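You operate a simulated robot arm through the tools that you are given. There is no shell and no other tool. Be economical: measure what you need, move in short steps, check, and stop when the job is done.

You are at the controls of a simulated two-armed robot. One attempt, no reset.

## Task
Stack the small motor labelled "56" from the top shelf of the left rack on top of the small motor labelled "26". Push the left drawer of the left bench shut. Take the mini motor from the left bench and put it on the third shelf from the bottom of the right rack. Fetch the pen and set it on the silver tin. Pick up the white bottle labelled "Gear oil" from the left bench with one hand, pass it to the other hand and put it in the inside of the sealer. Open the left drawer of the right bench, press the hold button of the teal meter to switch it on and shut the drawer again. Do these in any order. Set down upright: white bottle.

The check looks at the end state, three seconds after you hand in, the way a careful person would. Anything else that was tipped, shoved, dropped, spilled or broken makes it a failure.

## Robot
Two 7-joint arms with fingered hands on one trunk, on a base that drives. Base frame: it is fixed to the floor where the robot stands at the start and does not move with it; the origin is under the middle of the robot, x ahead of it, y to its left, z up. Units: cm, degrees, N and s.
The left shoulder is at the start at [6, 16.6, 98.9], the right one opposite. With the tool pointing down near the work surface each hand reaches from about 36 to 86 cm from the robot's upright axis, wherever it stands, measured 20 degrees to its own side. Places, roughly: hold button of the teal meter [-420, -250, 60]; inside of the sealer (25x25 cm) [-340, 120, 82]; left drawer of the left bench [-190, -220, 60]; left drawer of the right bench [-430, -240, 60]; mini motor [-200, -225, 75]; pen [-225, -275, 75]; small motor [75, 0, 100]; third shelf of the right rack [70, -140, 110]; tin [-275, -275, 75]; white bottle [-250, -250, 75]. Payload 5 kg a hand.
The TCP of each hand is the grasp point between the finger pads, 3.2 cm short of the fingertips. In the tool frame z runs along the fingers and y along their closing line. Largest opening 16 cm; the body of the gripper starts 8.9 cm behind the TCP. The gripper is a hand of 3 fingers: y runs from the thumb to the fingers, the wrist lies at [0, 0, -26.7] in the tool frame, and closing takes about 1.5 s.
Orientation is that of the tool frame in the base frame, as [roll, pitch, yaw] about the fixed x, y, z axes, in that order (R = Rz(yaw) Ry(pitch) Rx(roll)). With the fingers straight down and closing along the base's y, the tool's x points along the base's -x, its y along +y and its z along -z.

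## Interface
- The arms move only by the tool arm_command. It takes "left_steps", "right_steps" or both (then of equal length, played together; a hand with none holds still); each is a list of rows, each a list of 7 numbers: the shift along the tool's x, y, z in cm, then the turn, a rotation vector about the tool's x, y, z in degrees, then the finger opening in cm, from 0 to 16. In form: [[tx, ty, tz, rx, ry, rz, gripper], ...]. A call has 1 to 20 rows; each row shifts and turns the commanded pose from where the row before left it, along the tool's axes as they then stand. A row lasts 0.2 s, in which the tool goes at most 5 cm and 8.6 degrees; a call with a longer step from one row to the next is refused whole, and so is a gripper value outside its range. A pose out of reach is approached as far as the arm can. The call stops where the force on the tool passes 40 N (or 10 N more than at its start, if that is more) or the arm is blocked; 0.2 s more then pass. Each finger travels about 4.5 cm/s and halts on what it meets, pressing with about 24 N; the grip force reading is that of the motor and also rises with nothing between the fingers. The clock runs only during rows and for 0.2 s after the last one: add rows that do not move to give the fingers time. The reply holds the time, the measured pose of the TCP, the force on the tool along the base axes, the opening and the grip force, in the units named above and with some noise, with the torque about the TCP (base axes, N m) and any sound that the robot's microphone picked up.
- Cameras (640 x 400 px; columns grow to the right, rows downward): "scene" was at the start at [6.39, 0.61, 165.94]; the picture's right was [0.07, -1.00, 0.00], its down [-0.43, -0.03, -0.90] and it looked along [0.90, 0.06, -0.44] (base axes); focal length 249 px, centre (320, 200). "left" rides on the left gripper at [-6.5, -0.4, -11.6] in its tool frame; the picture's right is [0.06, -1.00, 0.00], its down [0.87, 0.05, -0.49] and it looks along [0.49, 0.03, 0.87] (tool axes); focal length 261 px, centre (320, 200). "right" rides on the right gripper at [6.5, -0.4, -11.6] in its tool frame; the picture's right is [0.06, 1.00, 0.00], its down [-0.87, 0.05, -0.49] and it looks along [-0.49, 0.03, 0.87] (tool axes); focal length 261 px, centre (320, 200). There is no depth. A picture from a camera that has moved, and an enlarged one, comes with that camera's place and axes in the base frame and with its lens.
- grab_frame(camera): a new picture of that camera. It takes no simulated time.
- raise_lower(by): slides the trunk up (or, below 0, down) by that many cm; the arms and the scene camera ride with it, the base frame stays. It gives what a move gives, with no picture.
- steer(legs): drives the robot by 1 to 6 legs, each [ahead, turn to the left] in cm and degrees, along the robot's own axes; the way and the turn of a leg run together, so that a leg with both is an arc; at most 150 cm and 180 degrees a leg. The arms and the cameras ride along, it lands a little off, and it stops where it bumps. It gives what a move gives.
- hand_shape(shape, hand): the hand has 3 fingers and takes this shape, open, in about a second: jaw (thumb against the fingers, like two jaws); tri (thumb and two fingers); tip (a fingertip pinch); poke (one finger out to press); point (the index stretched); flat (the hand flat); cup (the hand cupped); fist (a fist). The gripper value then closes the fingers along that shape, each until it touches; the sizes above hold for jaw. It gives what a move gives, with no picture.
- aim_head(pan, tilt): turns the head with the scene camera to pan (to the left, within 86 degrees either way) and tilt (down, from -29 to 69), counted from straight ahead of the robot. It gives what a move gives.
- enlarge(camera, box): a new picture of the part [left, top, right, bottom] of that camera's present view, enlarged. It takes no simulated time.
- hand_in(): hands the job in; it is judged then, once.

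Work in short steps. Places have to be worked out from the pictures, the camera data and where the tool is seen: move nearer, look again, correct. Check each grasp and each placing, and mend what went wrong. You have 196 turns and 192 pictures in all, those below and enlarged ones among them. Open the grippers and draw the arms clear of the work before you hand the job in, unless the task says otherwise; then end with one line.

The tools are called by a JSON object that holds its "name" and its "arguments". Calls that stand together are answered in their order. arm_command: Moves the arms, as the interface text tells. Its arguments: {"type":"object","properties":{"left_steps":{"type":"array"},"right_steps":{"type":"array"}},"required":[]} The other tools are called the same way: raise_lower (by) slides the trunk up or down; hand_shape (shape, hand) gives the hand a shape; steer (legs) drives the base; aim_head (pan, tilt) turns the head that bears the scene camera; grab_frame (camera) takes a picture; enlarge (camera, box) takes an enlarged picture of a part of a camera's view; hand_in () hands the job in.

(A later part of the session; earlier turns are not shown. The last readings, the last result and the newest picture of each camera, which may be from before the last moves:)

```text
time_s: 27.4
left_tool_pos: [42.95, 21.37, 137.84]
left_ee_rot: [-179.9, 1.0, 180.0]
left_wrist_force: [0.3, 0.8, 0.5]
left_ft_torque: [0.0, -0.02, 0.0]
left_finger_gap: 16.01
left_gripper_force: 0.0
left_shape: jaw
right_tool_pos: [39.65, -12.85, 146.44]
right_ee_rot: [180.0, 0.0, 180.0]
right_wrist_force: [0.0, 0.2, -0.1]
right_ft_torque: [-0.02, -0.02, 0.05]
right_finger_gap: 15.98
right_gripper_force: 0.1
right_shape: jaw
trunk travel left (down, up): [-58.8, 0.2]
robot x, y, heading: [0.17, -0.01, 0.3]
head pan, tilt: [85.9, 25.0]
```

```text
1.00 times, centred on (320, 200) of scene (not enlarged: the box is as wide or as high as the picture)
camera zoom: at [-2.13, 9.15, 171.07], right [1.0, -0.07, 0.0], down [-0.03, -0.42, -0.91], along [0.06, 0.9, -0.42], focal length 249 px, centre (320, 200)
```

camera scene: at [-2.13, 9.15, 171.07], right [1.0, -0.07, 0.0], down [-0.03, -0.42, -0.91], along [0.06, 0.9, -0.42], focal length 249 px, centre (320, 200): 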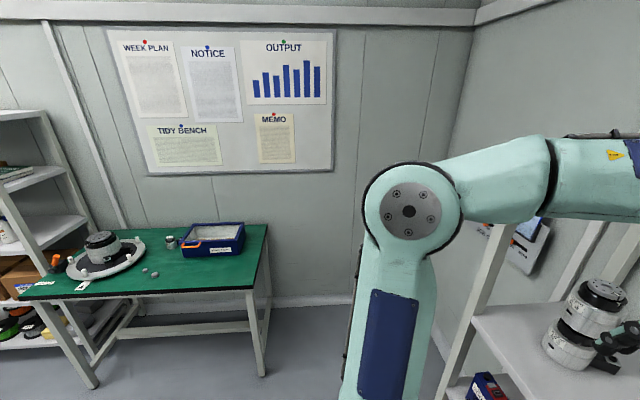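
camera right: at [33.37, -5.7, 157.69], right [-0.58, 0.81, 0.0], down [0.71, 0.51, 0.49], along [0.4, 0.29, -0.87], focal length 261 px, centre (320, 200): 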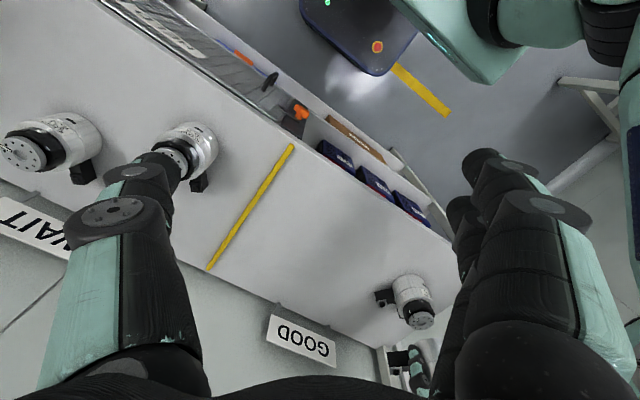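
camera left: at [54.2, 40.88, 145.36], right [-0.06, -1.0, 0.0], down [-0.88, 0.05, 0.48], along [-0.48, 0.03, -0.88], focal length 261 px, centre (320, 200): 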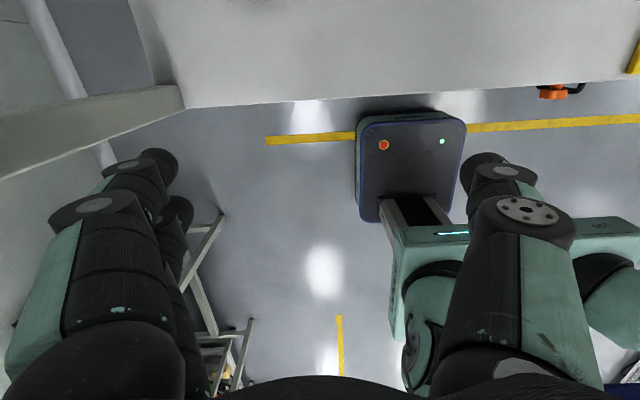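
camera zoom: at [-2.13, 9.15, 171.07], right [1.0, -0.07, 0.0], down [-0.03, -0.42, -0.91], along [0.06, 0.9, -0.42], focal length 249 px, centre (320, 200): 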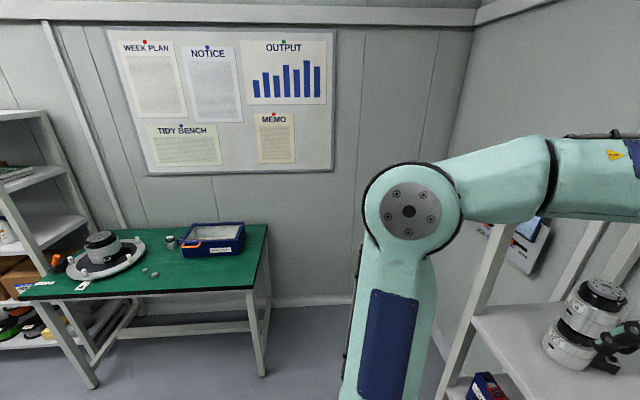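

There is room here. I back up 20 cm and turn right so the head can survey the way to the benches.

{"name": "steer", "arguments": {"legs": [[-20, 0], [0, -90]]}}

{"name": "aim_head", "arguments": {"pan": 50, "tilt": 20}}

{"name": "grab_frame", "arguments": {"camera": "scene"}}

{"name": "aim_head", "arguments": {"pan": -65, "tilt": 20}}

{"name": "grab_frame", "arguments": {"camera": "scene"}}

{"name": "aim_head", "arguments": {"pan": 0, "tilt": 25}}

{"name": "grab_frame", "arguments": {"camera": "scene"}}

```text
time_s: 33.0
left_tool_pos: [1.39, -42.8, 137.86]
left_ee_rot: [-179.9, 1.0, 90.1]
left_wrist_force: [0.3, -0.7, 0.7]
left_ft_torque: [-0.01, -0.02, -0.01]
left_finger_gap: 15.96
left_gripper_force: 0.0
left_shape: jaw
right_tool_pos: [-32.71, -39.64, 146.49]
right_ee_rot: [180.0, 0.0, 90.2]
right_wrist_force: [-0.9, -0.1, 0.3]
right_ft_torque: [-0.02, -0.06, 0.02]
right_finger_gap: 16.0
right_gripper_force: 0.2
right_shape: jaw
trunk travel left (down, up): [-58.8, 0.2]
robot x, y, heading: [-19.92, 0.06, -89.8]
head pan, tilt: [85.9, 25.0]
```

```text
time_s: 34.0
left_tool_pos: [1.47, -42.89, 137.88]
left_ee_rot: [-180.0, 1.0, 90.1]
left_wrist_force: [0.6, 0.4, -0.1]
left_ft_torque: [0.03, -0.01, 0.01]
left_finger_gap: 16.01
left_gripper_force: 0.2
left_shape: jaw
right_tool_pos: [-32.65, -39.72, 146.37]
right_ee_rot: [180.0, 0.0, 90.2]
right_wrist_force: [0.7, -0.1, -0.6]
right_ft_torque: [-0.01, 0.03, -0.01]
right_finger_gap: 15.99
right_gripper_force: 0.1
right_shape: jaw
trunk travel left (down, up): [-58.8, 0.2]
robot x, y, heading: [-19.87, -0.3, -89.7]
head pan, tilt: [50.0, 20.0]
```

```text
154 pictures are left
camera scene: at [-12.72, -3.0, 171.88], right [-0.64, -0.77, 0.0], down [-0.26, 0.22, -0.94], along [0.72, -0.6, -0.34], focal length 249 px, centre (320, 200)
```

scene: 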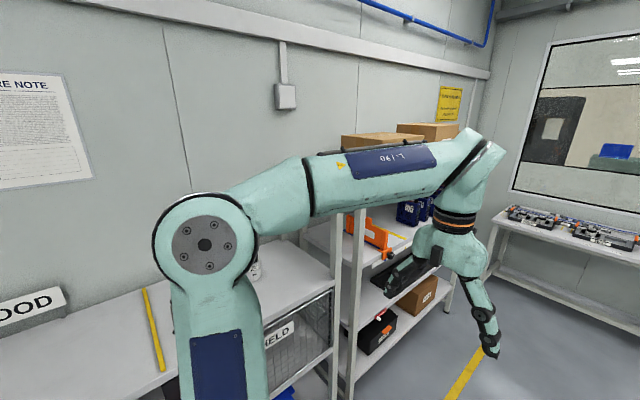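

```text
time_s: 35.9
left_tool_pos: [1.38, -42.72, 137.85]
left_ee_rot: [-179.9, 0.9, 90.2]
left_wrist_force: [0.3, -0.6, 0.5]
left_ft_torque: [-0.03, -0.06, 0.0]
left_finger_gap: 16.02
left_gripper_force: 0.1
left_shape: jaw
right_tool_pos: [-32.66, -39.72, 146.44]
right_ee_rot: [-180.0, -0.1, 90.1]
right_wrist_force: [1.0, 0.6, -0.1]
right_ft_torque: [-0.02, 0.01, 0.01]
right_finger_gap: 15.98
right_gripper_force: 0.1
right_shape: jaw
trunk travel left (down, up): [-58.8, 0.2]
robot x, y, heading: [-19.85, 0.17, -89.8]
head pan, tilt: [-65.0, 20.0]
```

```text
153 pictures are left
camera scene: at [-28.3, -1.03, 171.88], right [-0.43, 0.9, 0.0], down [0.31, 0.15, -0.94], along [-0.85, -0.4, -0.34], focal length 249 px, centre (320, 200)
```

scene: 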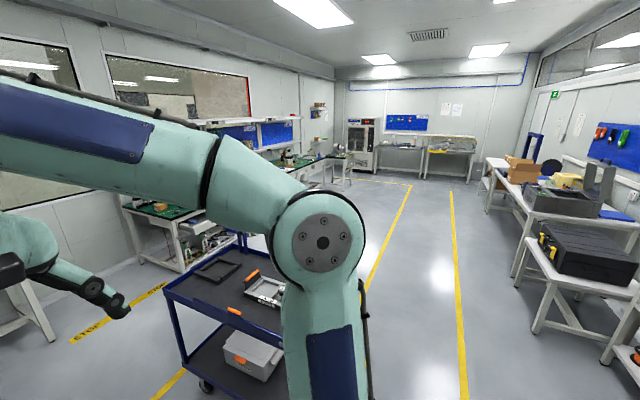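

```text
time_s: 37.3
left_tool_pos: [1.3, -42.88, 137.81]
left_ee_rot: [-180.0, 1.1, 90.1]
left_wrist_force: [0.5, -0.1, -0.3]
left_ft_torque: [0.03, 0.0, 0.01]
left_finger_gap: 16.01
left_gripper_force: 0.0
left_shape: jaw
right_tool_pos: [-32.61, -39.64, 146.47]
right_ee_rot: [180.0, 0.0, 90.3]
right_wrist_force: [0.2, 0.2, 0.8]
right_ft_torque: [-0.03, -0.01, 0.01]
right_finger_gap: 15.97
right_gripper_force: 0.0
right_shape: jaw
trunk travel left (down, up): [-58.8, 0.2]
robot x, y, heading: [-20.25, 0.17, -89.7]
head pan, tilt: [0.0, 25.0]
```

```text
152 pictures are left
camera scene: at [-19.85, -6.27, 171.07], right [-1.0, 0.0, 0.0], down [0.0, 0.42, -0.91], along [0.0, -0.91, -0.42], focal length 249 px, centre (320, 200)
```

scene: 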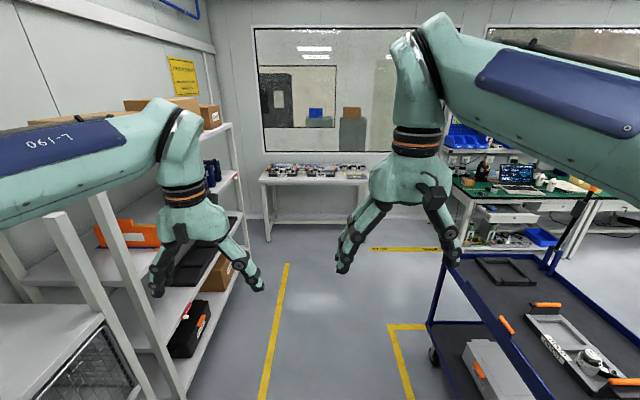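

The benches lie along the far wall, and the cart blocks the direct way (x about -80 to -165, y about -40 to -130). I back up 15 cm, turn to face -x, and drive along the clear lane.

{"name": "steer", "arguments": {"legs": [[-15, 0], [0, -90], [150, 0], [45, 0], [0, 90]]}}

{"name": "grab_frame", "arguments": {"camera": "scene"}}

```text
time_s: 56.0
left_tool_pos: [-195.05, -27.75, 137.78]
left_ee_rot: [-179.9, 1.0, 90.2]
left_wrist_force: [0.2, 0.4, 0.5]
left_ft_torque: [0.03, -0.03, -0.01]
left_finger_gap: 16.0
left_gripper_force: 0.1
left_shape: jaw
right_tool_pos: [-229.12, -24.66, 146.4]
right_ee_rot: [-179.9, 0.1, 90.3]
right_wrist_force: [0.4, -0.6, 0.4]
right_ft_torque: [-0.01, 0.0, -0.01]
right_finger_gap: 15.97
right_gripper_force: 0.1
right_shape: jaw
trunk travel left (down, up): [-58.8, 0.2]
robot x, y, heading: [-216.52, 15.11, -89.6]
head pan, tilt: [0.0, 25.0]
```

```text
151 pictures are left
camera scene: at [-216.28, 8.8, 171.07], right [-1.0, -0.01, 0.0], down [0.0, 0.42, -0.91], along [0.01, -0.91, -0.42], focal length 249 px, centre (320, 200)
```

scene: 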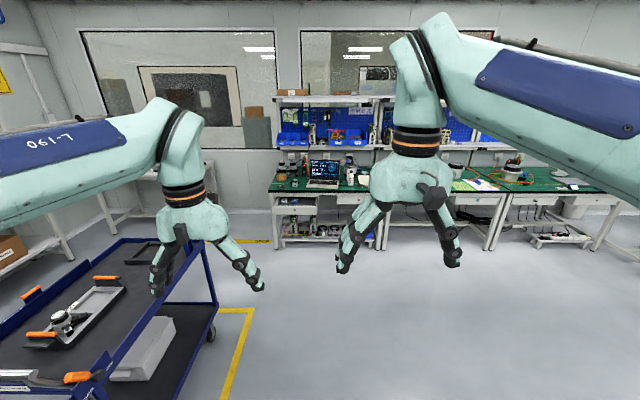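

The way to the bench is clear and the cart is to the left. I drive 125 cm ahead and look.

{"name": "steer", "arguments": {"legs": [[125, 0]]}}

{"name": "aim_head", "arguments": {"pan": 0, "tilt": 35}}

{"name": "grab_frame", "arguments": {"camera": "scene"}}

```text
time_s: 62.4
left_tool_pos: [-194.13, -154.65, 137.76]
left_ee_rot: [-179.9, 1.0, 90.3]
left_wrist_force: [-1.1, -0.7, 0.0]
left_ft_torque: [0.04, 0.03, 0.0]
left_finger_gap: 15.97
left_gripper_force: 0.0
left_shape: jaw
right_tool_pos: [-228.08, -151.65, 146.4]
right_ee_rot: [-179.9, -0.1, 90.3]
right_wrist_force: [-0.6, -1.0, 0.9]
right_ft_torque: [0.0, 0.0, -0.01]
right_finger_gap: 15.98
right_gripper_force: 0.0
right_shape: jaw
trunk travel left (down, up): [-58.8, 0.2]
robot x, y, heading: [-215.48, -111.92, -89.7]
head pan, tilt: [0.0, 25.0]
```

```text
time_s: 63.1
left_tool_pos: [-194.18, -154.69, 137.87]
left_ee_rot: [-179.9, 1.0, 90.4]
left_wrist_force: [-0.3, -0.1, 0.4]
left_ft_torque: [-0.03, 0.02, 0.03]
left_finger_gap: 15.99
left_gripper_force: 0.0
left_shape: jaw
right_tool_pos: [-228.15, -151.7, 146.5]
right_ee_rot: [179.9, 0.0, 90.4]
right_wrist_force: [0.0, -0.3, -0.6]
right_ft_torque: [0.01, 0.01, 0.03]
right_finger_gap: 15.97
right_gripper_force: 0.0
right_shape: jaw
trunk travel left (down, up): [-58.8, 0.2]
robot x, y, heading: [-215.8, -111.92, -89.4]
head pan, tilt: [0.0, 35.0]
```

```text
150 pictures are left
camera scene: at [-215.49, -117.74, 169.5], right [-1.0, -0.01, 0.0], down [0.0, 0.57, -0.82], along [0.01, -0.82, -0.57], focal length 249 px, centre (320, 200)
```

scene: 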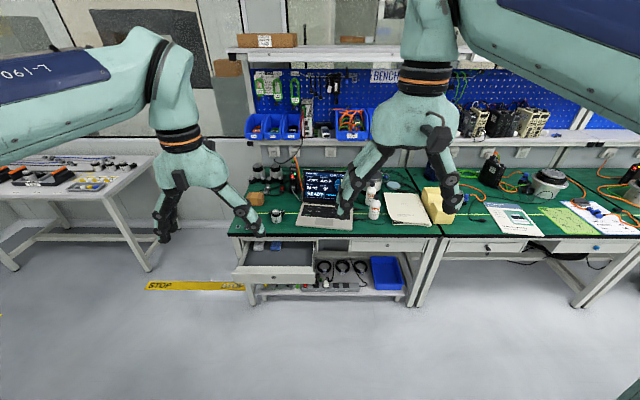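

The open left drawer and the bench objects are visible. I zoom in to identify them.

{"name": "enlarge", "arguments": {"camera": "scene", "box": [225, 130, 335, 240]}}

{"name": "enlarge", "arguments": {"camera": "scene", "box": [330, 130, 460, 240]}}

{"name": "enlarge", "arguments": {"camera": "scene", "box": [225, 220, 425, 310]}}

{"name": "enlarge", "arguments": {"camera": "scene", "box": [440, 130, 640, 270]}}

```text
3.64 times, centred on (280, 185) of scene
camera zoom: at [-215.49, -117.74, 169.5], right [-1.0, -0.01, 0.0], down [0.0, 0.57, -0.82], along [0.01, -0.82, -0.57], focal length 906 px, centre (466, 254)
```

zoom: 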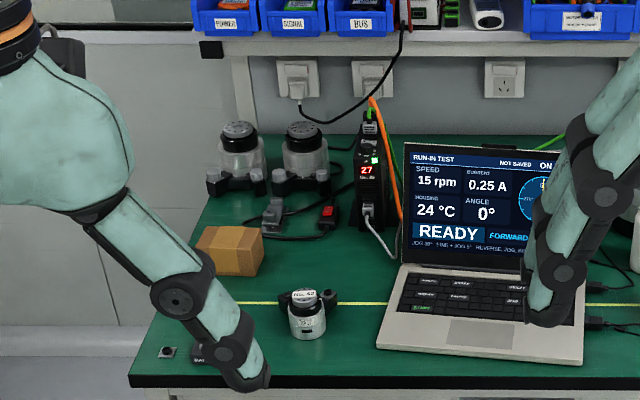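

```text
3.64 times, centred on (395, 185) of scene
camera zoom: at [-215.49, -117.74, 169.5], right [-1.0, -0.01, 0.0], down [0.0, 0.57, -0.82], along [0.01, -0.82, -0.57], focal length 906 px, centre (47, 254)
```

zoom: 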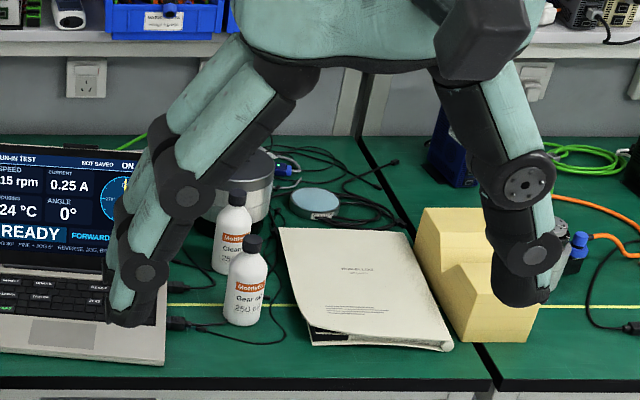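

```text
3.20 times, centred on (325, 265) of scene
camera zoom: at [-215.49, -117.74, 169.5], right [-1.0, -0.01, 0.0], down [0.0, 0.57, -0.82], along [0.01, -0.82, -0.57], focal length 797 px, centre (304, -8)
```

zoom: 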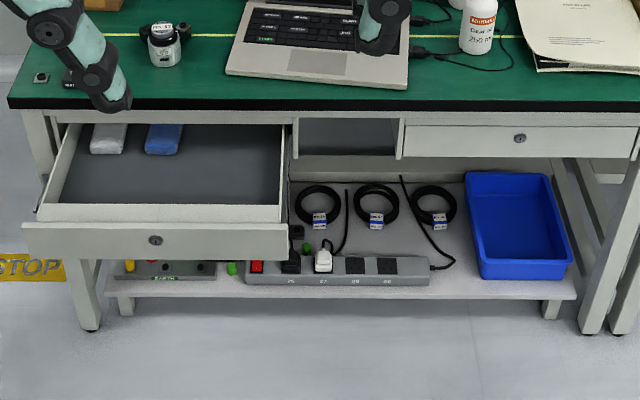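

```text
2.86 times, centred on (540, 200) of scene
camera zoom: at [-215.49, -117.74, 169.5], right [-1.0, -0.01, 0.0], down [0.0, 0.57, -0.82], along [0.01, -0.82, -0.57], focal length 712 px, centre (-309, 200)
```

zoom: 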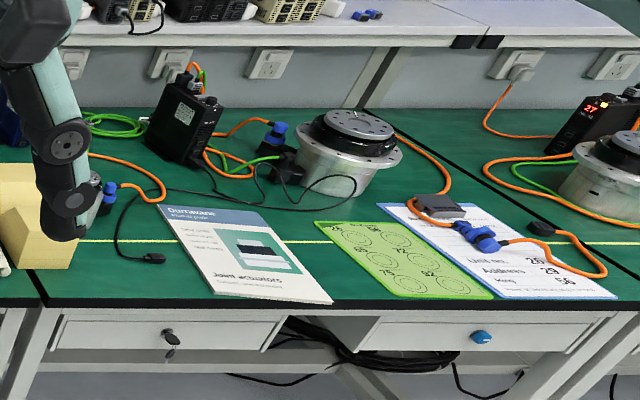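

The mini motor is near (-188, -230), the Gear oil bottle near (-246, -235), and the open drawer's front near (-190, -201, 62). I drive 28 cm closer and lower the trunk to push the drawer first.

{"name": "steer", "arguments": {"legs": [[28, 0]]}}

{"name": "raise_lower", "arguments": {"by": -22}}

{"name": "aim_head", "arguments": {"pan": 15, "tilt": 50}}

{"name": "grab_frame", "arguments": {"camera": "scene"}}

{"name": "grab_frame", "arguments": {"camera": "left"}}

```text
time_s: 65.1
left_tool_pos: [-193.99, -182.87, 137.86]
left_ee_rot: [-179.9, 0.8, 90.3]
left_wrist_force: [0.1, -0.3, 0.6]
left_ft_torque: [0.04, -0.01, 0.01]
left_finger_gap: 16.01
left_gripper_force: 0.1
left_shape: jaw
right_tool_pos: [-228.07, -179.87, 146.38]
right_ee_rot: [-180.0, 0.0, 90.2]
right_wrist_force: [0.0, -0.7, 0.2]
right_ft_torque: [0.06, -0.01, -0.03]
right_finger_gap: 15.98
right_gripper_force: 0.0
right_shape: jaw
trunk travel left (down, up): [-58.8, 0.2]
robot x, y, heading: [-215.36, -139.95, -89.7]
head pan, tilt: [0.0, 35.0]
```

```text
time_s: 67.4
left_tool_pos: [-194.06, -182.84, 115.91]
left_ee_rot: [-179.9, 0.9, 90.4]
left_wrist_force: [-1.2, -0.5, -0.9]
left_ft_torque: [0.03, 0.0, -0.03]
left_finger_gap: 16.0
left_gripper_force: 0.1
left_shape: jaw
right_tool_pos: [-228.17, -179.71, 124.44]
right_ee_rot: [-179.9, 0.0, 90.4]
right_wrist_force: [-1.1, 0.2, -0.3]
right_ft_torque: [0.0, 0.03, -0.01]
right_finger_gap: 16.0
right_gripper_force: 0.1
right_shape: jaw
trunk travel left (down, up): [-36.8, 22.2]
robot x, y, heading: [-215.53, -140.06, -89.5]
head pan, tilt: [0.0, 35.0]
```

```text
time_s: 68.2
left_tool_pos: [-194.01, -182.75, 115.81]
left_ee_rot: [-179.9, 1.0, 90.2]
left_wrist_force: [-0.5, -0.2, 0.1]
left_ft_torque: [0.02, 0.03, 0.01]
left_finger_gap: 16.01
left_gripper_force: 0.1
left_shape: jaw
right_tool_pos: [-228.14, -179.8, 124.36]
right_ee_rot: [-179.9, 0.1, 90.3]
right_wrist_force: [0.7, -0.1, -0.1]
right_ft_torque: [0.0, 0.01, 0.0]
right_finger_gap: 15.99
right_gripper_force: 0.0
right_shape: jaw
trunk travel left (down, up): [-36.8, 22.2]
robot x, y, heading: [-215.43, -140.37, -89.7]
head pan, tilt: [15.0, 50.0]
```

```text
145 pictures are left
camera scene: at [-213.34, -144.49, 145.33], right [-0.96, -0.26, 0.0], down [-0.2, 0.74, -0.64], along [0.17, -0.62, -0.77], focal length 249 px, centre (320, 200)
```

scene: 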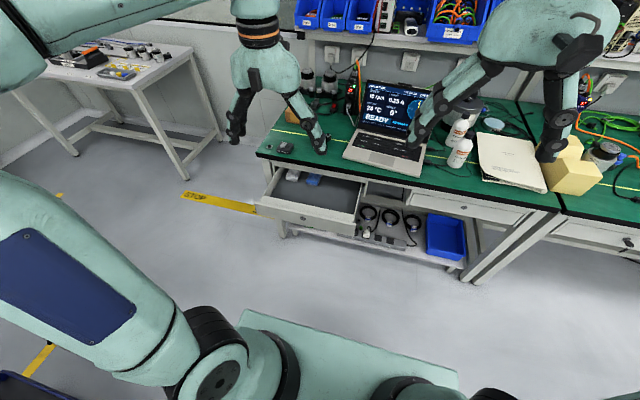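

```text
144 pictures are left
camera left: at [-194.42, -189.07, 127.41], right [-1.0, 0.06, 0.0], down [0.05, 0.88, 0.48], along [0.03, 0.48, -0.88], focal length 261 px, centre (320, 200)
```

left: 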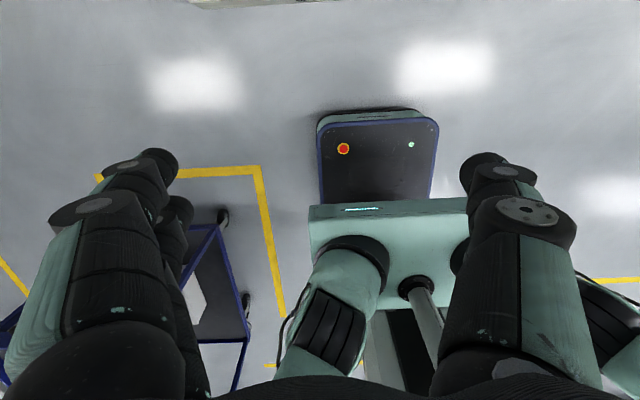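

Drawer front confirmed near (-193, -200), its face about z 57–66. I back up 15 cm for room, then lower the left hand in front of the panel with fingers closed and tilt the fingers forward.

{"name": "steer", "arguments": {"legs": [[-15, 0]]}}

{"name": "arm_command", "arguments": {"left_steps": [[0, 0, 4.8, 0, 0, 0, 12], [0, 0, 4.8, 0, 0, 0, 8], [0, 0, 4.8, 0, 0, 0, 4], [0, 0, 4.8, 0, 0, 0, 0], [0, 0, 4.8, 0, 0, 0, 0], [0, 0, 4.8, 0, 0, 0, 0], [0, 0, 4.8, 0, 0, 0, 0], [0, 0, 4.8, 0, 0, 0, 0], [0, 0, 4.8, 0, 0, 0, 0], [0, 0, 4.8, 0, 0, 0, 0], [0, 0, 4.8, 0, 0, 0, 0], [0, 0, 0, 0, -8.3, 0, 0], [0, 0, 0, 0, -8.3, 0, 0], [0, 0, 0, 0, -8.3, 0, 0], [0, 0, 0, 0, -8.3, 0, 0], [0, 0, 0, 0, -8.3, 0, 0], [0, 0, 0, 0, -8.3, 0, 0], [0, 0, 0, 0, 0, 0, 0]]}}

{"name": "grab_frame", "arguments": {"camera": "scene"}}

```text
time_s: 69.5
left_tool_pos: [-194.16, -167.47, 115.9]
left_ee_rot: [-179.8, 0.9, 90.4]
left_wrist_force: [0.3, 1.1, 0.1]
left_ft_torque: [-0.06, 0.01, -0.02]
left_finger_gap: 16.01
left_gripper_force: 0.0
left_shape: jaw
right_tool_pos: [-228.21, -164.54, 124.48]
right_ee_rot: [-180.0, 0.1, 90.4]
right_wrist_force: [0.4, 0.5, 1.1]
right_ft_torque: [-0.01, 0.0, 0.02]
right_finger_gap: 15.99
right_gripper_force: 0.0
right_shape: jaw
trunk travel left (down, up): [-36.8, 22.2]
robot x, y, heading: [-215.46, -124.93, -89.5]
head pan, tilt: [15.0, 50.0]
```

```text
time_s: 73.3
left_tool_pos: [-194.34, -172.64, 60.65]
left_ee_rot: [-179.8, 50.9, 90.5]
left_wrist_force: [0.3, -0.2, 0.2]
left_ft_torque: [-0.02, -0.01, 0.03]
left_finger_gap: 0.02
left_gripper_force: 23.7
left_shape: jaw
left hand out of reach, approached as far as the arm can: row 14, 15, 16
right_tool_pos: [-228.18, -164.63, 124.42]
right_ee_rot: [179.9, 0.0, 90.3]
right_wrist_force: [0.2, 0.3, 0.6]
right_ft_torque: [0.0, 0.01, 0.02]
right_finger_gap: 16.0
right_gripper_force: 0.0
right_shape: jaw
trunk travel left (down, up): [-36.8, 22.2]
robot x, y, heading: [-215.49, -124.93, -89.7]
head pan, tilt: [15.0, 50.0]
```

```text
143 pictures are left
camera scene: at [-213.42, -129.37, 145.32], right [-0.96, -0.26, 0.0], down [-0.2, 0.74, -0.64], along [0.17, -0.62, -0.77], focal length 249 px, centre (320, 200)
```

scene: 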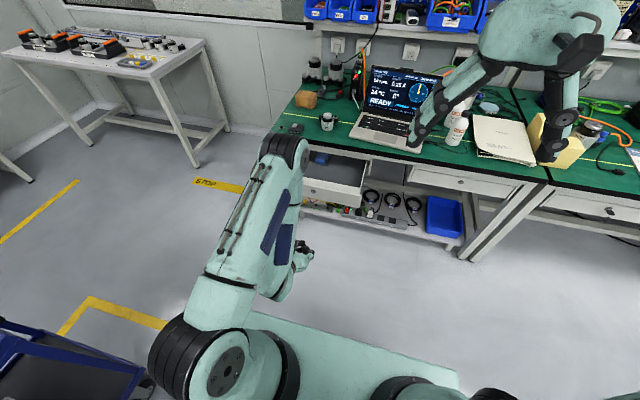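

The hand is in front of the drawer. I raise it 3 cm and move forward until just short of the panel.

{"name": "arm_command", "arguments": {"left_steps": [[-2.3, 1.5, -1.9, 0, 0, 0, 0], [-2.5, 0.5, 3.1, 0, 0, 0, 0], [-2.5, 0, 3.1, 0, 0, 0, 0], [-2.5, 0, 3.1, 0, 0, 0, 0], [-2.5, 0, 3.1, 0, 0, 0, 0], [0, 0, 0, 0, 0, 0, 0]]}}

{"name": "grab_frame", "arguments": {"camera": "scene"}}

{"name": "grab_frame", "arguments": {"camera": "right"}}

```text
time_s: 74.8
left_tool_pos: [-192.44, -190.18, 62.26]
left_ee_rot: [-179.9, 50.8, 90.4]
left_wrist_force: [-0.7, -0.5, 0.5]
left_ft_torque: [0.02, 0.02, 0.0]
left_finger_gap: 0.0
left_gripper_force: 24.1
left_shape: jaw
left hand out of reach, approached as far as the arm can: row 1
right_tool_pos: [-228.19, -164.51, 124.41]
right_ee_rot: [-180.0, 0.0, 90.3]
right_wrist_force: [0.2, 0.5, -0.7]
right_ft_torque: [-0.01, 0.02, 0.02]
right_finger_gap: 15.99
right_gripper_force: 0.1
right_shape: jaw
trunk travel left (down, up): [-36.8, 22.2]
robot x, y, heading: [-215.56, -124.92, -89.9]
head pan, tilt: [15.0, 50.0]
```

```text
142 pictures are left
camera scene: at [-213.43, -129.36, 145.32], right [-0.96, -0.26, 0.0], down [-0.2, 0.74, -0.64], along [0.17, -0.62, -0.77], focal length 249 px, centre (320, 200)
```

scene: 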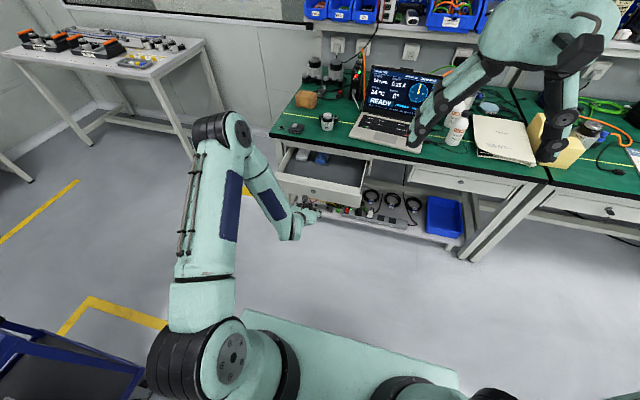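

```text
141 pictures are left
camera right: at [-228.7, -158.13, 135.74], right [1.0, 0.07, 0.0], down [0.06, -0.87, 0.49], along [0.03, -0.49, -0.87], focal length 261 px, centre (320, 200)
```

right: 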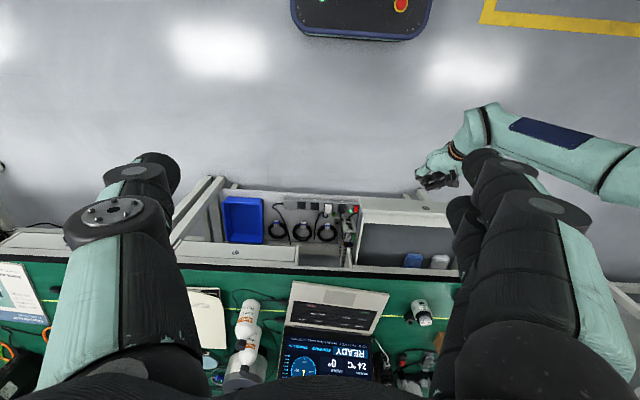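

The hand is just before the panel, centred. I push forward about 20 cm.

{"name": "arm_command", "arguments": {"left_steps": [[-1.9, 0, 2.33, 0, 0, 0, 0], [-1.9, 0, 2.33, 0, 0, 0, 0], [-1.9, 0, 2.33, 0, 0, 0, 0], [-1.9, 0, 2.33, 0, 0, 0, 0], [-1.9, 0, 2.33, 0, 0, 0, 0], [-1.9, 0, 2.33, 0, 0, 0, 0], [-1.3, 0, 1.55, 0, 0, 0, 0], [0, 0, 0, 0, 0, 0, 0]]}}

{"name": "enlarge", "arguments": {"camera": "scene", "box": [220, 80, 420, 240]}}

```text
time_s: 76.5
left_tool_pos: [-192.14, -210.3, 62.41]
left_ee_rot: [-179.9, 50.8, 90.5]
left_wrist_force: [-0.7, 0.1, -0.2]
left_ft_torque: [0.01, -0.01, 0.0]
left_finger_gap: 0.0
left_gripper_force: 24.2
left_shape: jaw
right_tool_pos: [-228.16, -164.67, 124.48]
right_ee_rot: [-180.0, 0.1, 90.3]
right_wrist_force: [-0.1, 0.3, 0.5]
right_ft_torque: [0.0, -0.02, 0.0]
right_finger_gap: 15.98
right_gripper_force: 0.0
right_shape: jaw
trunk travel left (down, up): [-36.8, 22.2]
robot x, y, heading: [-215.71, -124.88, -89.8]
head pan, tilt: [15.0, 50.0]
```

```text
2.50 times, centred on (320, 160) of scene
camera zoom: at [-213.42, -129.37, 145.32], right [-0.96, -0.26, 0.0], down [-0.2, 0.74, -0.64], along [0.17, -0.62, -0.77], focal length 623 px, centre (320, 300)
```

zoom: 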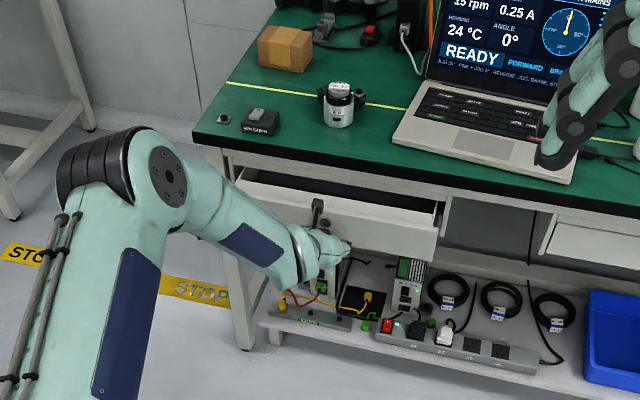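

The drawer is moving shut without resistance, with about 8 cm left. I keep pushing.

{"name": "arm_command", "arguments": {"left_steps": [[-1.3, 0, 1.55, 0, 0, 0, 0], [-1.3, 0, 1.55, 0, 0, 0, 0], [-1.3, 0, 1.55, 0, 0, 0, 0], [-0.9, 0, 1.1, 0, 0, 0, 0], [0, 0, 0, 0, 0, 0, 0]]}}

{"name": "enlarge", "arguments": {"camera": "scene", "box": [220, 80, 420, 240]}}

```text
time_s: 77.8
left_tool_pos: [-192.14, -217.82, 62.46]
left_ee_rot: [-179.9, 50.7, 90.5]
left_wrist_force: [-0.9, 0.5, -0.4]
left_ft_torque: [0.0, 0.02, 0.01]
left_finger_gap: 0.0
left_gripper_force: 23.8
left_shape: jaw
right_tool_pos: [-228.13, -164.71, 124.49]
right_ee_rot: [180.0, 0.0, 90.3]
right_wrist_force: [0.0, -0.3, 0.1]
right_ft_torque: [-0.03, -0.01, -0.03]
right_finger_gap: 15.99
right_gripper_force: 0.1
right_shape: jaw
trunk travel left (down, up): [-36.8, 22.2]
robot x, y, heading: [-215.75, -125.12, -89.7]
head pan, tilt: [15.0, 50.0]
```

```text
2.50 times, centred on (320, 160) of scene
camera zoom: at [-213.42, -129.37, 145.32], right [-0.96, -0.26, 0.0], down [-0.2, 0.74, -0.64], along [0.17, -0.62, -0.77], focal length 623 px, centre (320, 300)
```

zoom: 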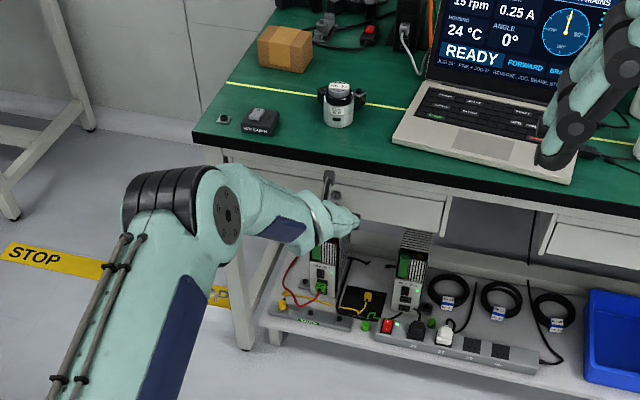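

Nearly closed. I push in small steps until resistance builds.

{"name": "arm_command", "arguments": {"left_steps": [[-0.5, 0, 0.62, 0, 0, 0, 0], [-0.5, 0, 0.62, 0, 0, 0, 0], [-0.5, 0, 0.62, 0, 0, 0, 0], [-0.5, 0, 0.62, 0, 0, 0, 0], [0, 0, 0, 0, 0, 0, 0]]}}

{"name": "enlarge", "arguments": {"camera": "scene", "box": [270, 110, 420, 210]}}

```text
time_s: 78.5
left_tool_pos: [-191.9, -219.3, 61.86]
left_ee_rot: [-179.6, 50.0, 90.9]
left_wrist_force: [0.9, 24.2, 5.3]
left_ft_torque: [-0.01, -0.03, 0.05]
left_finger_gap: 0.01
left_gripper_force: 24.0
left_shape: jaw
right_tool_pos: [-228.1, -164.42, 124.44]
right_ee_rot: [179.9, 0.2, 90.4]
right_wrist_force: [-0.1, 0.1, -1.0]
right_ft_torque: [-0.01, -0.01, 0.01]
right_finger_gap: 15.98
right_gripper_force: 0.0
right_shape: jaw
trunk travel left (down, up): [-36.8, 22.2]
robot x, y, heading: [-215.66, -124.91, -89.4]
head pan, tilt: [15.0, 50.0]
stopped in row 3 (left hand): the force on the tool passed its limit at 48 N (the readings are from after the stop); the commanded pose is now the measured one
```

```text
4.00 times, centred on (345, 160) of scene
camera zoom: at [-213.43, -129.13, 145.33], right [-0.96, -0.27, 0.0], down [-0.21, 0.74, -0.64], along [0.17, -0.62, -0.77], focal length 996 px, centre (220, 360)
```

zoom: 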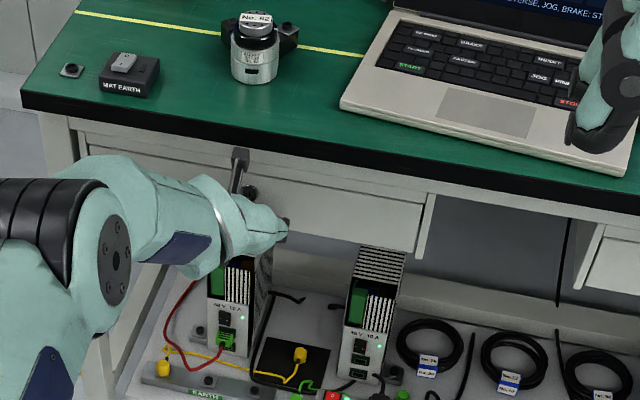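

The drawer is shut against its stop. I draw the hand back, straighten it and raise it.

{"name": "arm_command", "arguments": {"left_steps": [[1.2, 0, -1.5, 0, 0, 0, 0], [2.5, 0, -3.1, 0, 0, 0, 0], [3, 0, -3.6, 0, 0, 0, 0], [3, 0, -3.6, 0, 0, 0, 0], [3, 0, -3.6, 0, 0, 0, 0], [3, 0, -3.6, 0, 0, 0, 0], [0, 0, 0, 0, 8.3, 0, 0], [0, 0, 0, 0, 8.3, 0, 0], [0, 0, 0, 0, 8.3, 0, 0], [0, 0, 0, 0, 8.3, 0, 0], [0, 0, 0, 0, 8.3, 0, 0], [0, 0, 0, 0, 8.3, 0, 0], [0, 0, 0, 0, 0, 0, 0]]}}

{"name": "arm_command", "arguments": {"left_steps": [[0, 0, -4.8, 0, 0, 0, 4], [0, 0, -4.8, 0, 0, 0, 8], [0, 0, -4.8, 0, 0, 0, 12], [0, 0, -4.8, 0, 0, 0, 16], [0, 0, -4.8, 0, 0, 0, 16], [0, 0, -4.8, 0, 0, 0, 16], [0, 0, -4.8, 0, 0, 0, 16], [0, 0, -4.8, 0, 0, 0, 16], [0, 0, -4.8, 0, 0, 0, 16], [0, 0, 0, 0, 0, 0, 16]]}}

{"name": "enlarge", "arguments": {"camera": "scene", "box": [220, 80, 420, 240]}}

```text
time_s: 81.3
left_tool_pos: [-191.98, -194.8, 62.0]
left_ee_rot: [-179.8, 0.3, 90.6]
left_wrist_force: [0.6, -1.4, 0.7]
left_ft_torque: [-0.02, 0.06, 0.0]
left_finger_gap: 0.0
left_gripper_force: 23.8
left_shape: jaw
right_tool_pos: [-228.05, -164.4, 124.46]
right_ee_rot: [180.0, 0.0, 90.4]
right_wrist_force: [-0.7, 0.0, 0.3]
right_ft_torque: [-0.01, 0.0, 0.01]
right_finger_gap: 15.98
right_gripper_force: 0.0
right_shape: jaw
trunk travel left (down, up): [-36.8, 22.2]
robot x, y, heading: [-215.61, -124.5, -89.3]
head pan, tilt: [15.0, 50.0]
```

```text
time_s: 83.5
left_tool_pos: [-191.91, -194.69, 105.02]
left_ee_rot: [-179.8, 0.4, 90.6]
left_wrist_force: [0.0, 0.1, 0.1]
left_ft_torque: [-0.03, -0.02, -0.02]
left_finger_gap: 15.96
left_gripper_force: 0.1
left_shape: jaw
right_tool_pos: [-228.12, -164.57, 124.42]
right_ee_rot: [-179.9, 0.0, 90.6]
right_wrist_force: [0.0, 0.8, 0.7]
right_ft_torque: [-0.01, 0.02, 0.02]
right_finger_gap: 15.97
right_gripper_force: 0.0
right_shape: jaw
trunk travel left (down, up): [-36.8, 22.2]
robot x, y, heading: [-215.96, -125.01, -89.6]
head pan, tilt: [15.0, 50.0]
```

```text
2.50 times, centred on (320, 160) of scene
camera zoom: at [-213.41, -129.3, 145.32], right [-0.96, -0.27, 0.0], down [-0.2, 0.74, -0.64], along [0.17, -0.62, -0.77], focal length 623 px, centre (320, 300)
```

zoom: 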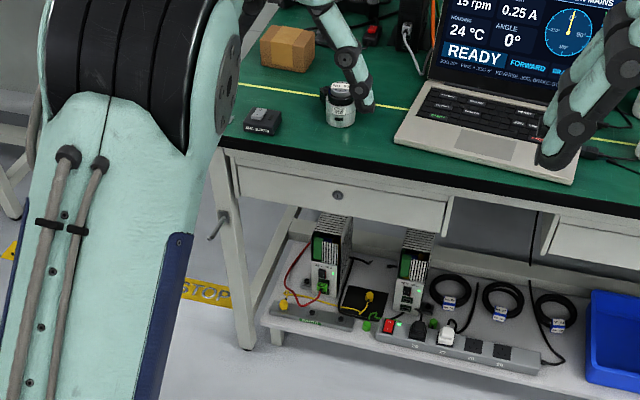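

The drawer is closed flush. I now retract the left hand, drive closer to the bench and look for the pen and tin.

{"name": "arm_command", "arguments": {"left_steps": [[4, 0, -2.5, 0, 0, 0, 16], [4, 0, -2.5, 0, 0, 0, 16], [4, 0, -2.5, 0, 0, 0, 16], [4, 0, -2.5, 0, 0, 0, 16], [4, 0, -2.5, 0, 0, 0, 16], [0, 0, 0, 0, 0, 0, 16]]}}

{"name": "steer", "arguments": {"legs": [[45, 0]]}}

{"name": "aim_head", "arguments": {"pan": -15, "tilt": 45}}

{"name": "grab_frame", "arguments": {"camera": "scene"}}

{"name": "grab_frame", "arguments": {"camera": "right"}}

```text
time_s: 85.0
left_tool_pos: [-192.04, -174.52, 117.43]
left_ee_rot: [-179.8, 0.4, 90.6]
left_wrist_force: [0.7, 0.5, 0.0]
left_ft_torque: [0.02, -0.01, 0.01]
left_finger_gap: 16.0
left_gripper_force: 0.0
left_shape: jaw
right_tool_pos: [-228.08, -164.62, 124.39]
right_ee_rot: [-180.0, 0.0, 90.4]
right_wrist_force: [0.5, -0.6, 0.7]
right_ft_torque: [-0.01, 0.01, -0.05]
right_finger_gap: 16.0
right_gripper_force: 0.1
right_shape: jaw
trunk travel left (down, up): [-36.8, 22.2]
robot x, y, heading: [-215.8, -124.76, -89.4]
head pan, tilt: [15.0, 50.0]
```

```text
time_s: 87.7
left_tool_pos: [-191.68, -219.94, 117.5]
left_ee_rot: [-179.8, 0.4, 90.5]
left_wrist_force: [0.2, -0.2, 0.7]
left_ft_torque: [0.05, 0.02, 0.04]
left_finger_gap: 15.96
left_gripper_force: 0.0
left_shape: jaw
right_tool_pos: [-227.71, -209.92, 124.36]
right_ee_rot: [180.0, 0.0, 90.4]
right_wrist_force: [-0.3, 0.1, -0.1]
right_ft_torque: [0.0, -0.02, 0.02]
right_finger_gap: 15.99
right_gripper_force: 0.1
right_shape: jaw
trunk travel left (down, up): [-36.8, 22.2]
robot x, y, heading: [-214.91, -170.54, -89.5]
head pan, tilt: [15.0, 50.0]
```

```text
time_s: 88.6
left_tool_pos: [-191.7, -219.76, 117.4]
left_ee_rot: [-179.8, 0.5, 90.4]
left_wrist_force: [-0.3, -0.3, 1.1]
left_ft_torque: [0.01, 0.0, -0.01]
left_finger_gap: 16.01
left_gripper_force: 0.0
left_shape: jaw
right_tool_pos: [-227.77, -209.78, 124.31]
right_ee_rot: [180.0, 0.1, 90.3]
right_wrist_force: [-0.3, -0.7, 0.3]
right_ft_torque: [0.0, -0.02, 0.0]
right_finger_gap: 15.98
right_gripper_force: 0.0
right_shape: jaw
trunk travel left (down, up): [-36.8, 22.2]
robot x, y, heading: [-215.06, -170.39, -89.3]
head pan, tilt: [-15.0, 45.0]
```

```text
136 pictures are left
camera scene: at [-217.1, -175.13, 146.01], right [-0.97, 0.25, 0.0], down [0.18, 0.68, -0.71], along [-0.18, -0.68, -0.71], focal length 249 px, centre (320, 200)
```

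scene: 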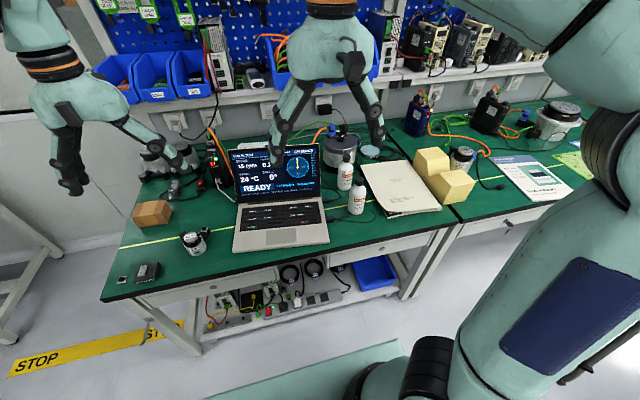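

```text
135 pictures are left
camera right: at [-228.23, -203.47, 135.74], right [1.0, 0.07, 0.0], down [0.06, -0.87, 0.49], along [0.03, -0.49, -0.87], focal length 261 px, centre (320, 200)
```

right: 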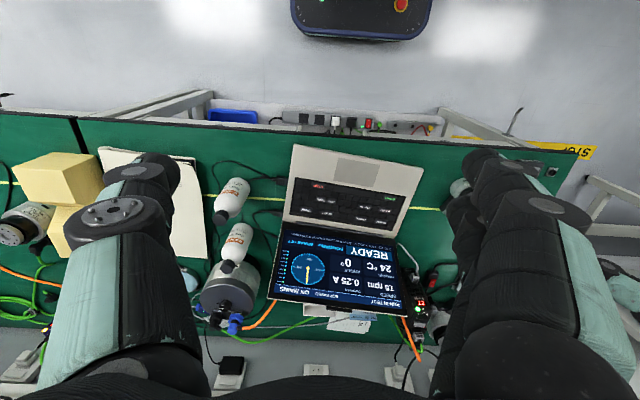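

The flat round object near (-266, -267) is likely the silver tin. I zoom in around it and behind the laptop to find the pen.

{"name": "enlarge", "arguments": {"camera": "right", "box": [180, 230, 420, 380]}}

{"name": "enlarge", "arguments": {"camera": "scene", "box": [300, 100, 460, 220]}}

{"name": "enlarge", "arguments": {"camera": "scene", "box": [110, 120, 270, 300]}}

```text
2.67 times, centred on (300, 305) of right
camera zoom: at [-228.23, -203.47, 135.74], right [1.0, 0.07, 0.0], down [0.06, -0.87, 0.49], along [0.03, -0.49, -0.87], focal length 695 px, centre (373, -80)
```

zoom: 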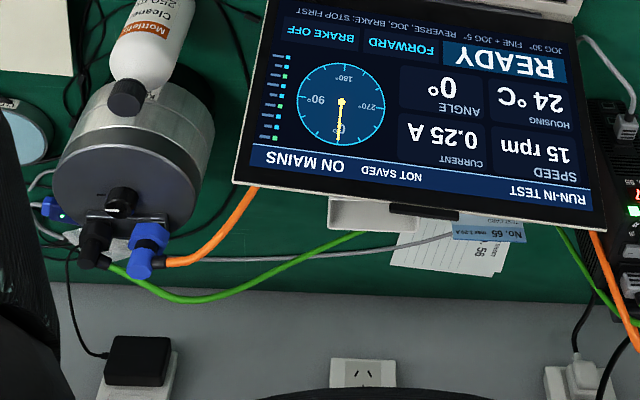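

```text
3.33 times, centred on (380, 160) of scene
camera zoom: at [-217.1, -175.13, 146.01], right [-0.97, 0.25, 0.0], down [0.18, 0.68, -0.71], along [-0.18, -0.68, -0.71], focal length 830 px, centre (120, 333)
```

zoom: 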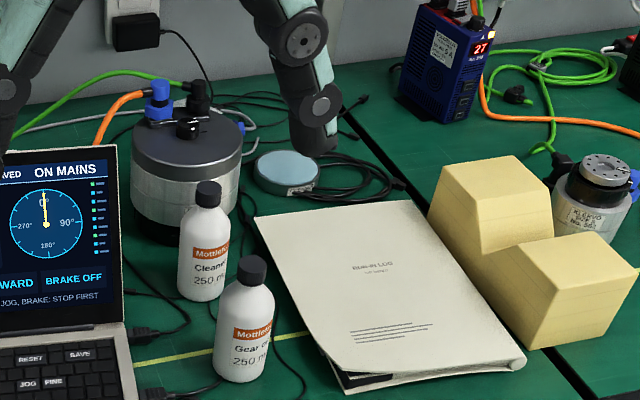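

```text
2.22 times, centred on (190, 210) of scene
camera zoom: at [-217.1, -175.13, 146.01], right [-0.97, 0.25, 0.0], down [0.18, 0.68, -0.71], along [-0.18, -0.68, -0.71], focal length 554 px, centre (609, 178)
```

zoom: 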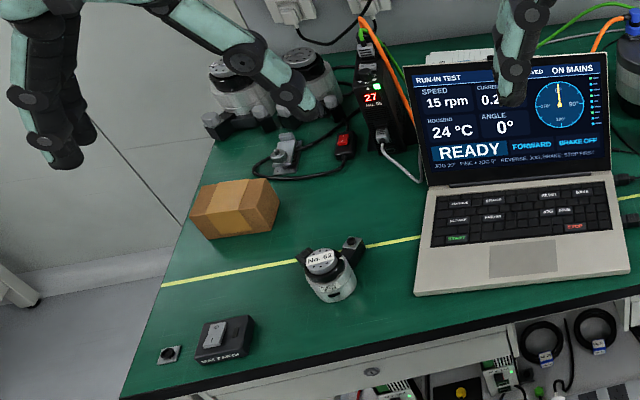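

The pen is not in view and may lie behind the laptop screen. I move the right hand forward above it to look down there.

{"name": "arm_command", "arguments": {"right_steps": [[-4.5, 0, 0, 0, 0, 0, 16], [-4.5, 0, 0, 0, 0, 0, 16], [-4.5, 0, 0, 0, 0, 0, 16], [-4.5, 0, 0, 0, 0, 0, 16], [-4.5, 0, 0, 0, 0, 0, 16], [-4.5, 0, 0, 0, 0, 0, 16], [-4.5, 0, 0, 0, 0, 0, 16], [0, 0, 0, 0, 0, 0, 16]]}}

{"name": "grab_frame", "arguments": {"camera": "right"}}

```text
time_s: 90.4
left_tool_pos: [-191.76, -219.95, 117.44]
left_ee_rot: [-179.8, 0.3, 90.5]
left_wrist_force: [0.0, -0.3, 0.0]
left_ft_torque: [0.02, 0.01, -0.03]
left_finger_gap: 15.99
left_gripper_force: 0.0
left_shape: jaw
right_tool_pos: [-228.87, -233.34, 120.13]
right_ee_rot: [179.9, 0.0, 90.4]
right_wrist_force: [0.7, -0.4, 0.6]
right_ft_torque: [0.02, 0.0, -0.03]
right_finger_gap: 16.0
right_gripper_force: 0.0
right_shape: jaw
right hand out of reach, approached as far as the arm can: row 5, 6, 7
trunk travel left (down, up): [-36.8, 22.2]
robot x, y, heading: [-214.93, -170.18, -89.3]
head pan, tilt: [-15.0, 45.0]
```

```text
131 pictures are left
camera right: at [-229.43, -226.92, 131.54], right [1.0, 0.07, 0.0], down [0.06, -0.87, 0.49], along [0.03, -0.49, -0.87], focal length 261 px, centre (320, 200)
```

right: 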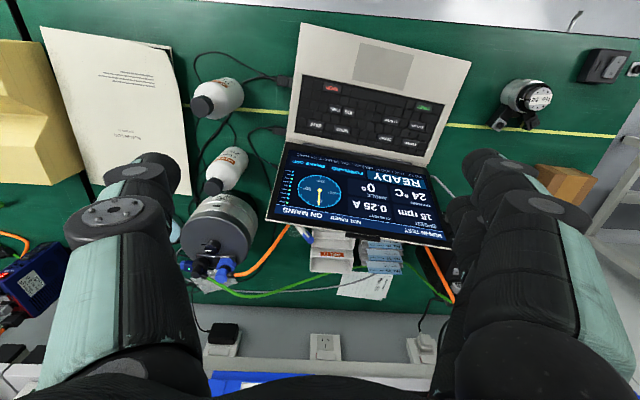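

{"name": "enlarge", "arguments": {"camera": "right", "box": [250, 210, 410, 310]}}

```text
4.00 times, centred on (330, 260) of right
camera zoom: at [-229.43, -226.92, 131.54], right [1.0, 0.07, 0.0], down [0.06, -0.87, 0.49], along [0.03, -0.49, -0.87], focal length 1043 px, centre (280, -40)
```

zoom: 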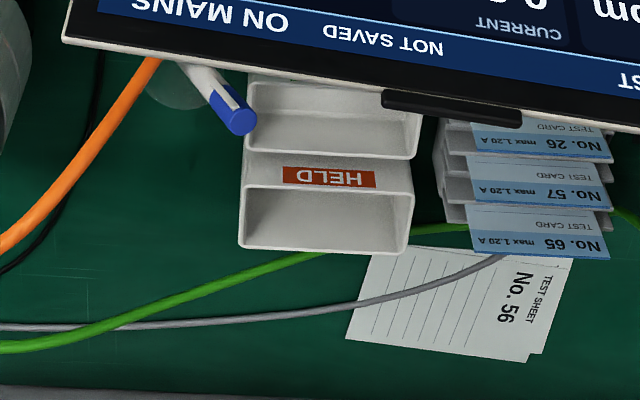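

A white-and-blue pen shows behind the laptop, beside a card holder, possibly standing in something clear. I raise the trunk and move 10 cm closer for a better view.

{"name": "raise_lower", "arguments": {"by": 20}}

{"name": "steer", "arguments": {"legs": [[10, 0]]}}

{"name": "aim_head", "arguments": {"pan": -5, "tilt": 50}}

{"name": "grab_frame", "arguments": {"camera": "right"}}

{"name": "grab_frame", "arguments": {"camera": "scene"}}

```text
time_s: 92.6
left_tool_pos: [-191.63, -219.78, 137.48]
left_ee_rot: [-179.9, 0.4, 90.5]
left_wrist_force: [-0.2, -0.8, -1.1]
left_ft_torque: [-0.02, 0.01, 0.0]
left_finger_gap: 16.0
left_gripper_force: 0.1
left_shape: jaw
right_tool_pos: [-228.93, -233.29, 140.25]
right_ee_rot: [-180.0, 0.2, 90.4]
right_wrist_force: [-0.1, -0.2, -0.2]
right_ft_torque: [0.01, 0.03, 0.01]
right_finger_gap: 16.0
right_gripper_force: 0.1
right_shape: jaw
trunk travel left (down, up): [-56.8, 2.2]
robot x, y, heading: [-215.25, -170.31, -89.6]
head pan, tilt: [-15.0, 45.0]
```

```text
time_s: 93.8
left_tool_pos: [-191.58, -229.94, 137.43]
left_ee_rot: [-179.8, 0.3, 90.4]
left_wrist_force: [-0.4, -0.7, -0.2]
left_ft_torque: [0.07, 0.02, 0.01]
left_finger_gap: 16.0
left_gripper_force: 0.0
left_shape: jaw
right_tool_pos: [-228.8, -243.58, 140.21]
right_ee_rot: [180.0, 0.2, 90.5]
right_wrist_force: [-0.3, 0.2, 0.0]
right_ft_torque: [0.07, 0.0, 0.02]
right_finger_gap: 16.02
right_gripper_force: 0.1
right_shape: jaw
trunk travel left (down, up): [-56.8, 2.2]
robot x, y, heading: [-215.07, -180.37, -89.4]
head pan, tilt: [-15.0, 45.0]
```

```text
time_s: 94.5
left_tool_pos: [-191.58, -229.81, 137.6]
left_ee_rot: [-179.9, 0.4, 90.6]
left_wrist_force: [-1.3, -0.6, -0.2]
left_ft_torque: [-0.03, 0.02, -0.02]
left_finger_gap: 16.0
left_gripper_force: 0.1
left_shape: jaw
right_tool_pos: [-228.78, -243.35, 140.28]
right_ee_rot: [-180.0, 0.2, 90.5]
right_wrist_force: [0.8, -0.2, -0.2]
right_ft_torque: [0.02, 0.02, -0.01]
right_finger_gap: 16.0
right_gripper_force: 0.0
right_shape: jaw
trunk travel left (down, up): [-56.8, 2.2]
robot x, y, heading: [-214.79, -180.14, -89.5]
head pan, tilt: [-5.0, 50.0]
```

```text
129 pictures are left
camera right: at [-229.31, -236.82, 151.56], right [1.0, 0.07, 0.0], down [0.06, -0.87, 0.49], along [0.04, -0.49, -0.87], focal length 261 px, centre (320, 200)
```

right: 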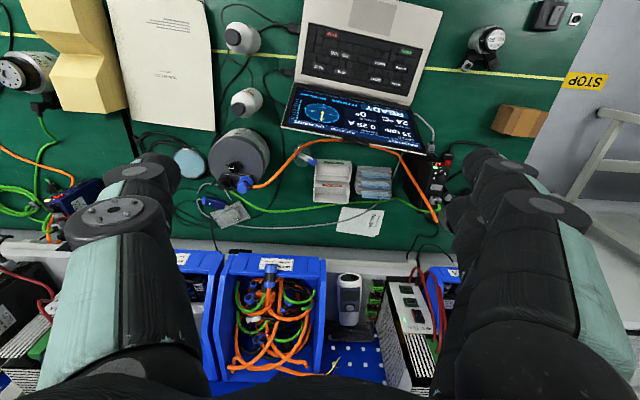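

```text
128 pictures are left
camera scene: at [-215.59, -184.85, 165.33], right [-1.0, 0.08, 0.0], down [0.06, 0.76, -0.64], along [-0.05, -0.64, -0.77], focal length 249 px, centre (320, 200)
```

scene: 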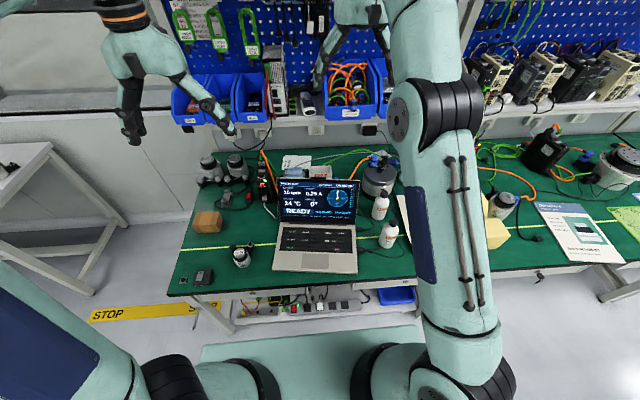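

{"name": "enlarge", "arguments": {"camera": "right", "box": [270, 130, 350, 210]}}

{"name": "enlarge", "arguments": {"camera": "right", "box": [150, 120, 410, 260]}}

```text
5.00 times, centred on (310, 170) of right
camera zoom: at [-229.31, -236.82, 151.56], right [1.0, 0.07, 0.0], down [0.06, -0.87, 0.49], along [0.04, -0.49, -0.87], focal length 1303 px, centre (370, 350)
```

zoom: 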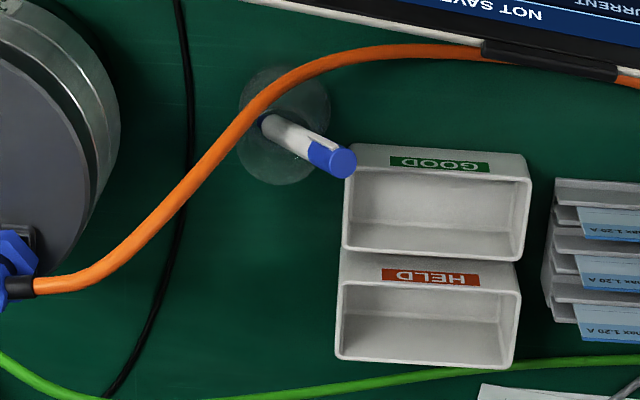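

```text
2.46 times, centred on (280, 190) of right
camera zoom: at [-229.31, -236.82, 151.56], right [1.0, 0.07, 0.0], down [0.06, -0.87, 0.49], along [0.04, -0.49, -0.87], focal length 642 px, centre (418, 225)
```

zoom: 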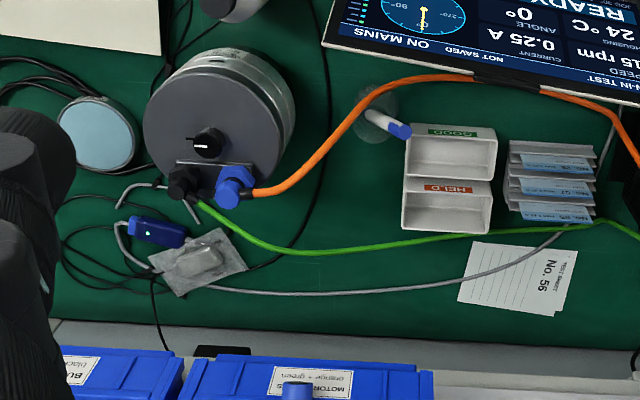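

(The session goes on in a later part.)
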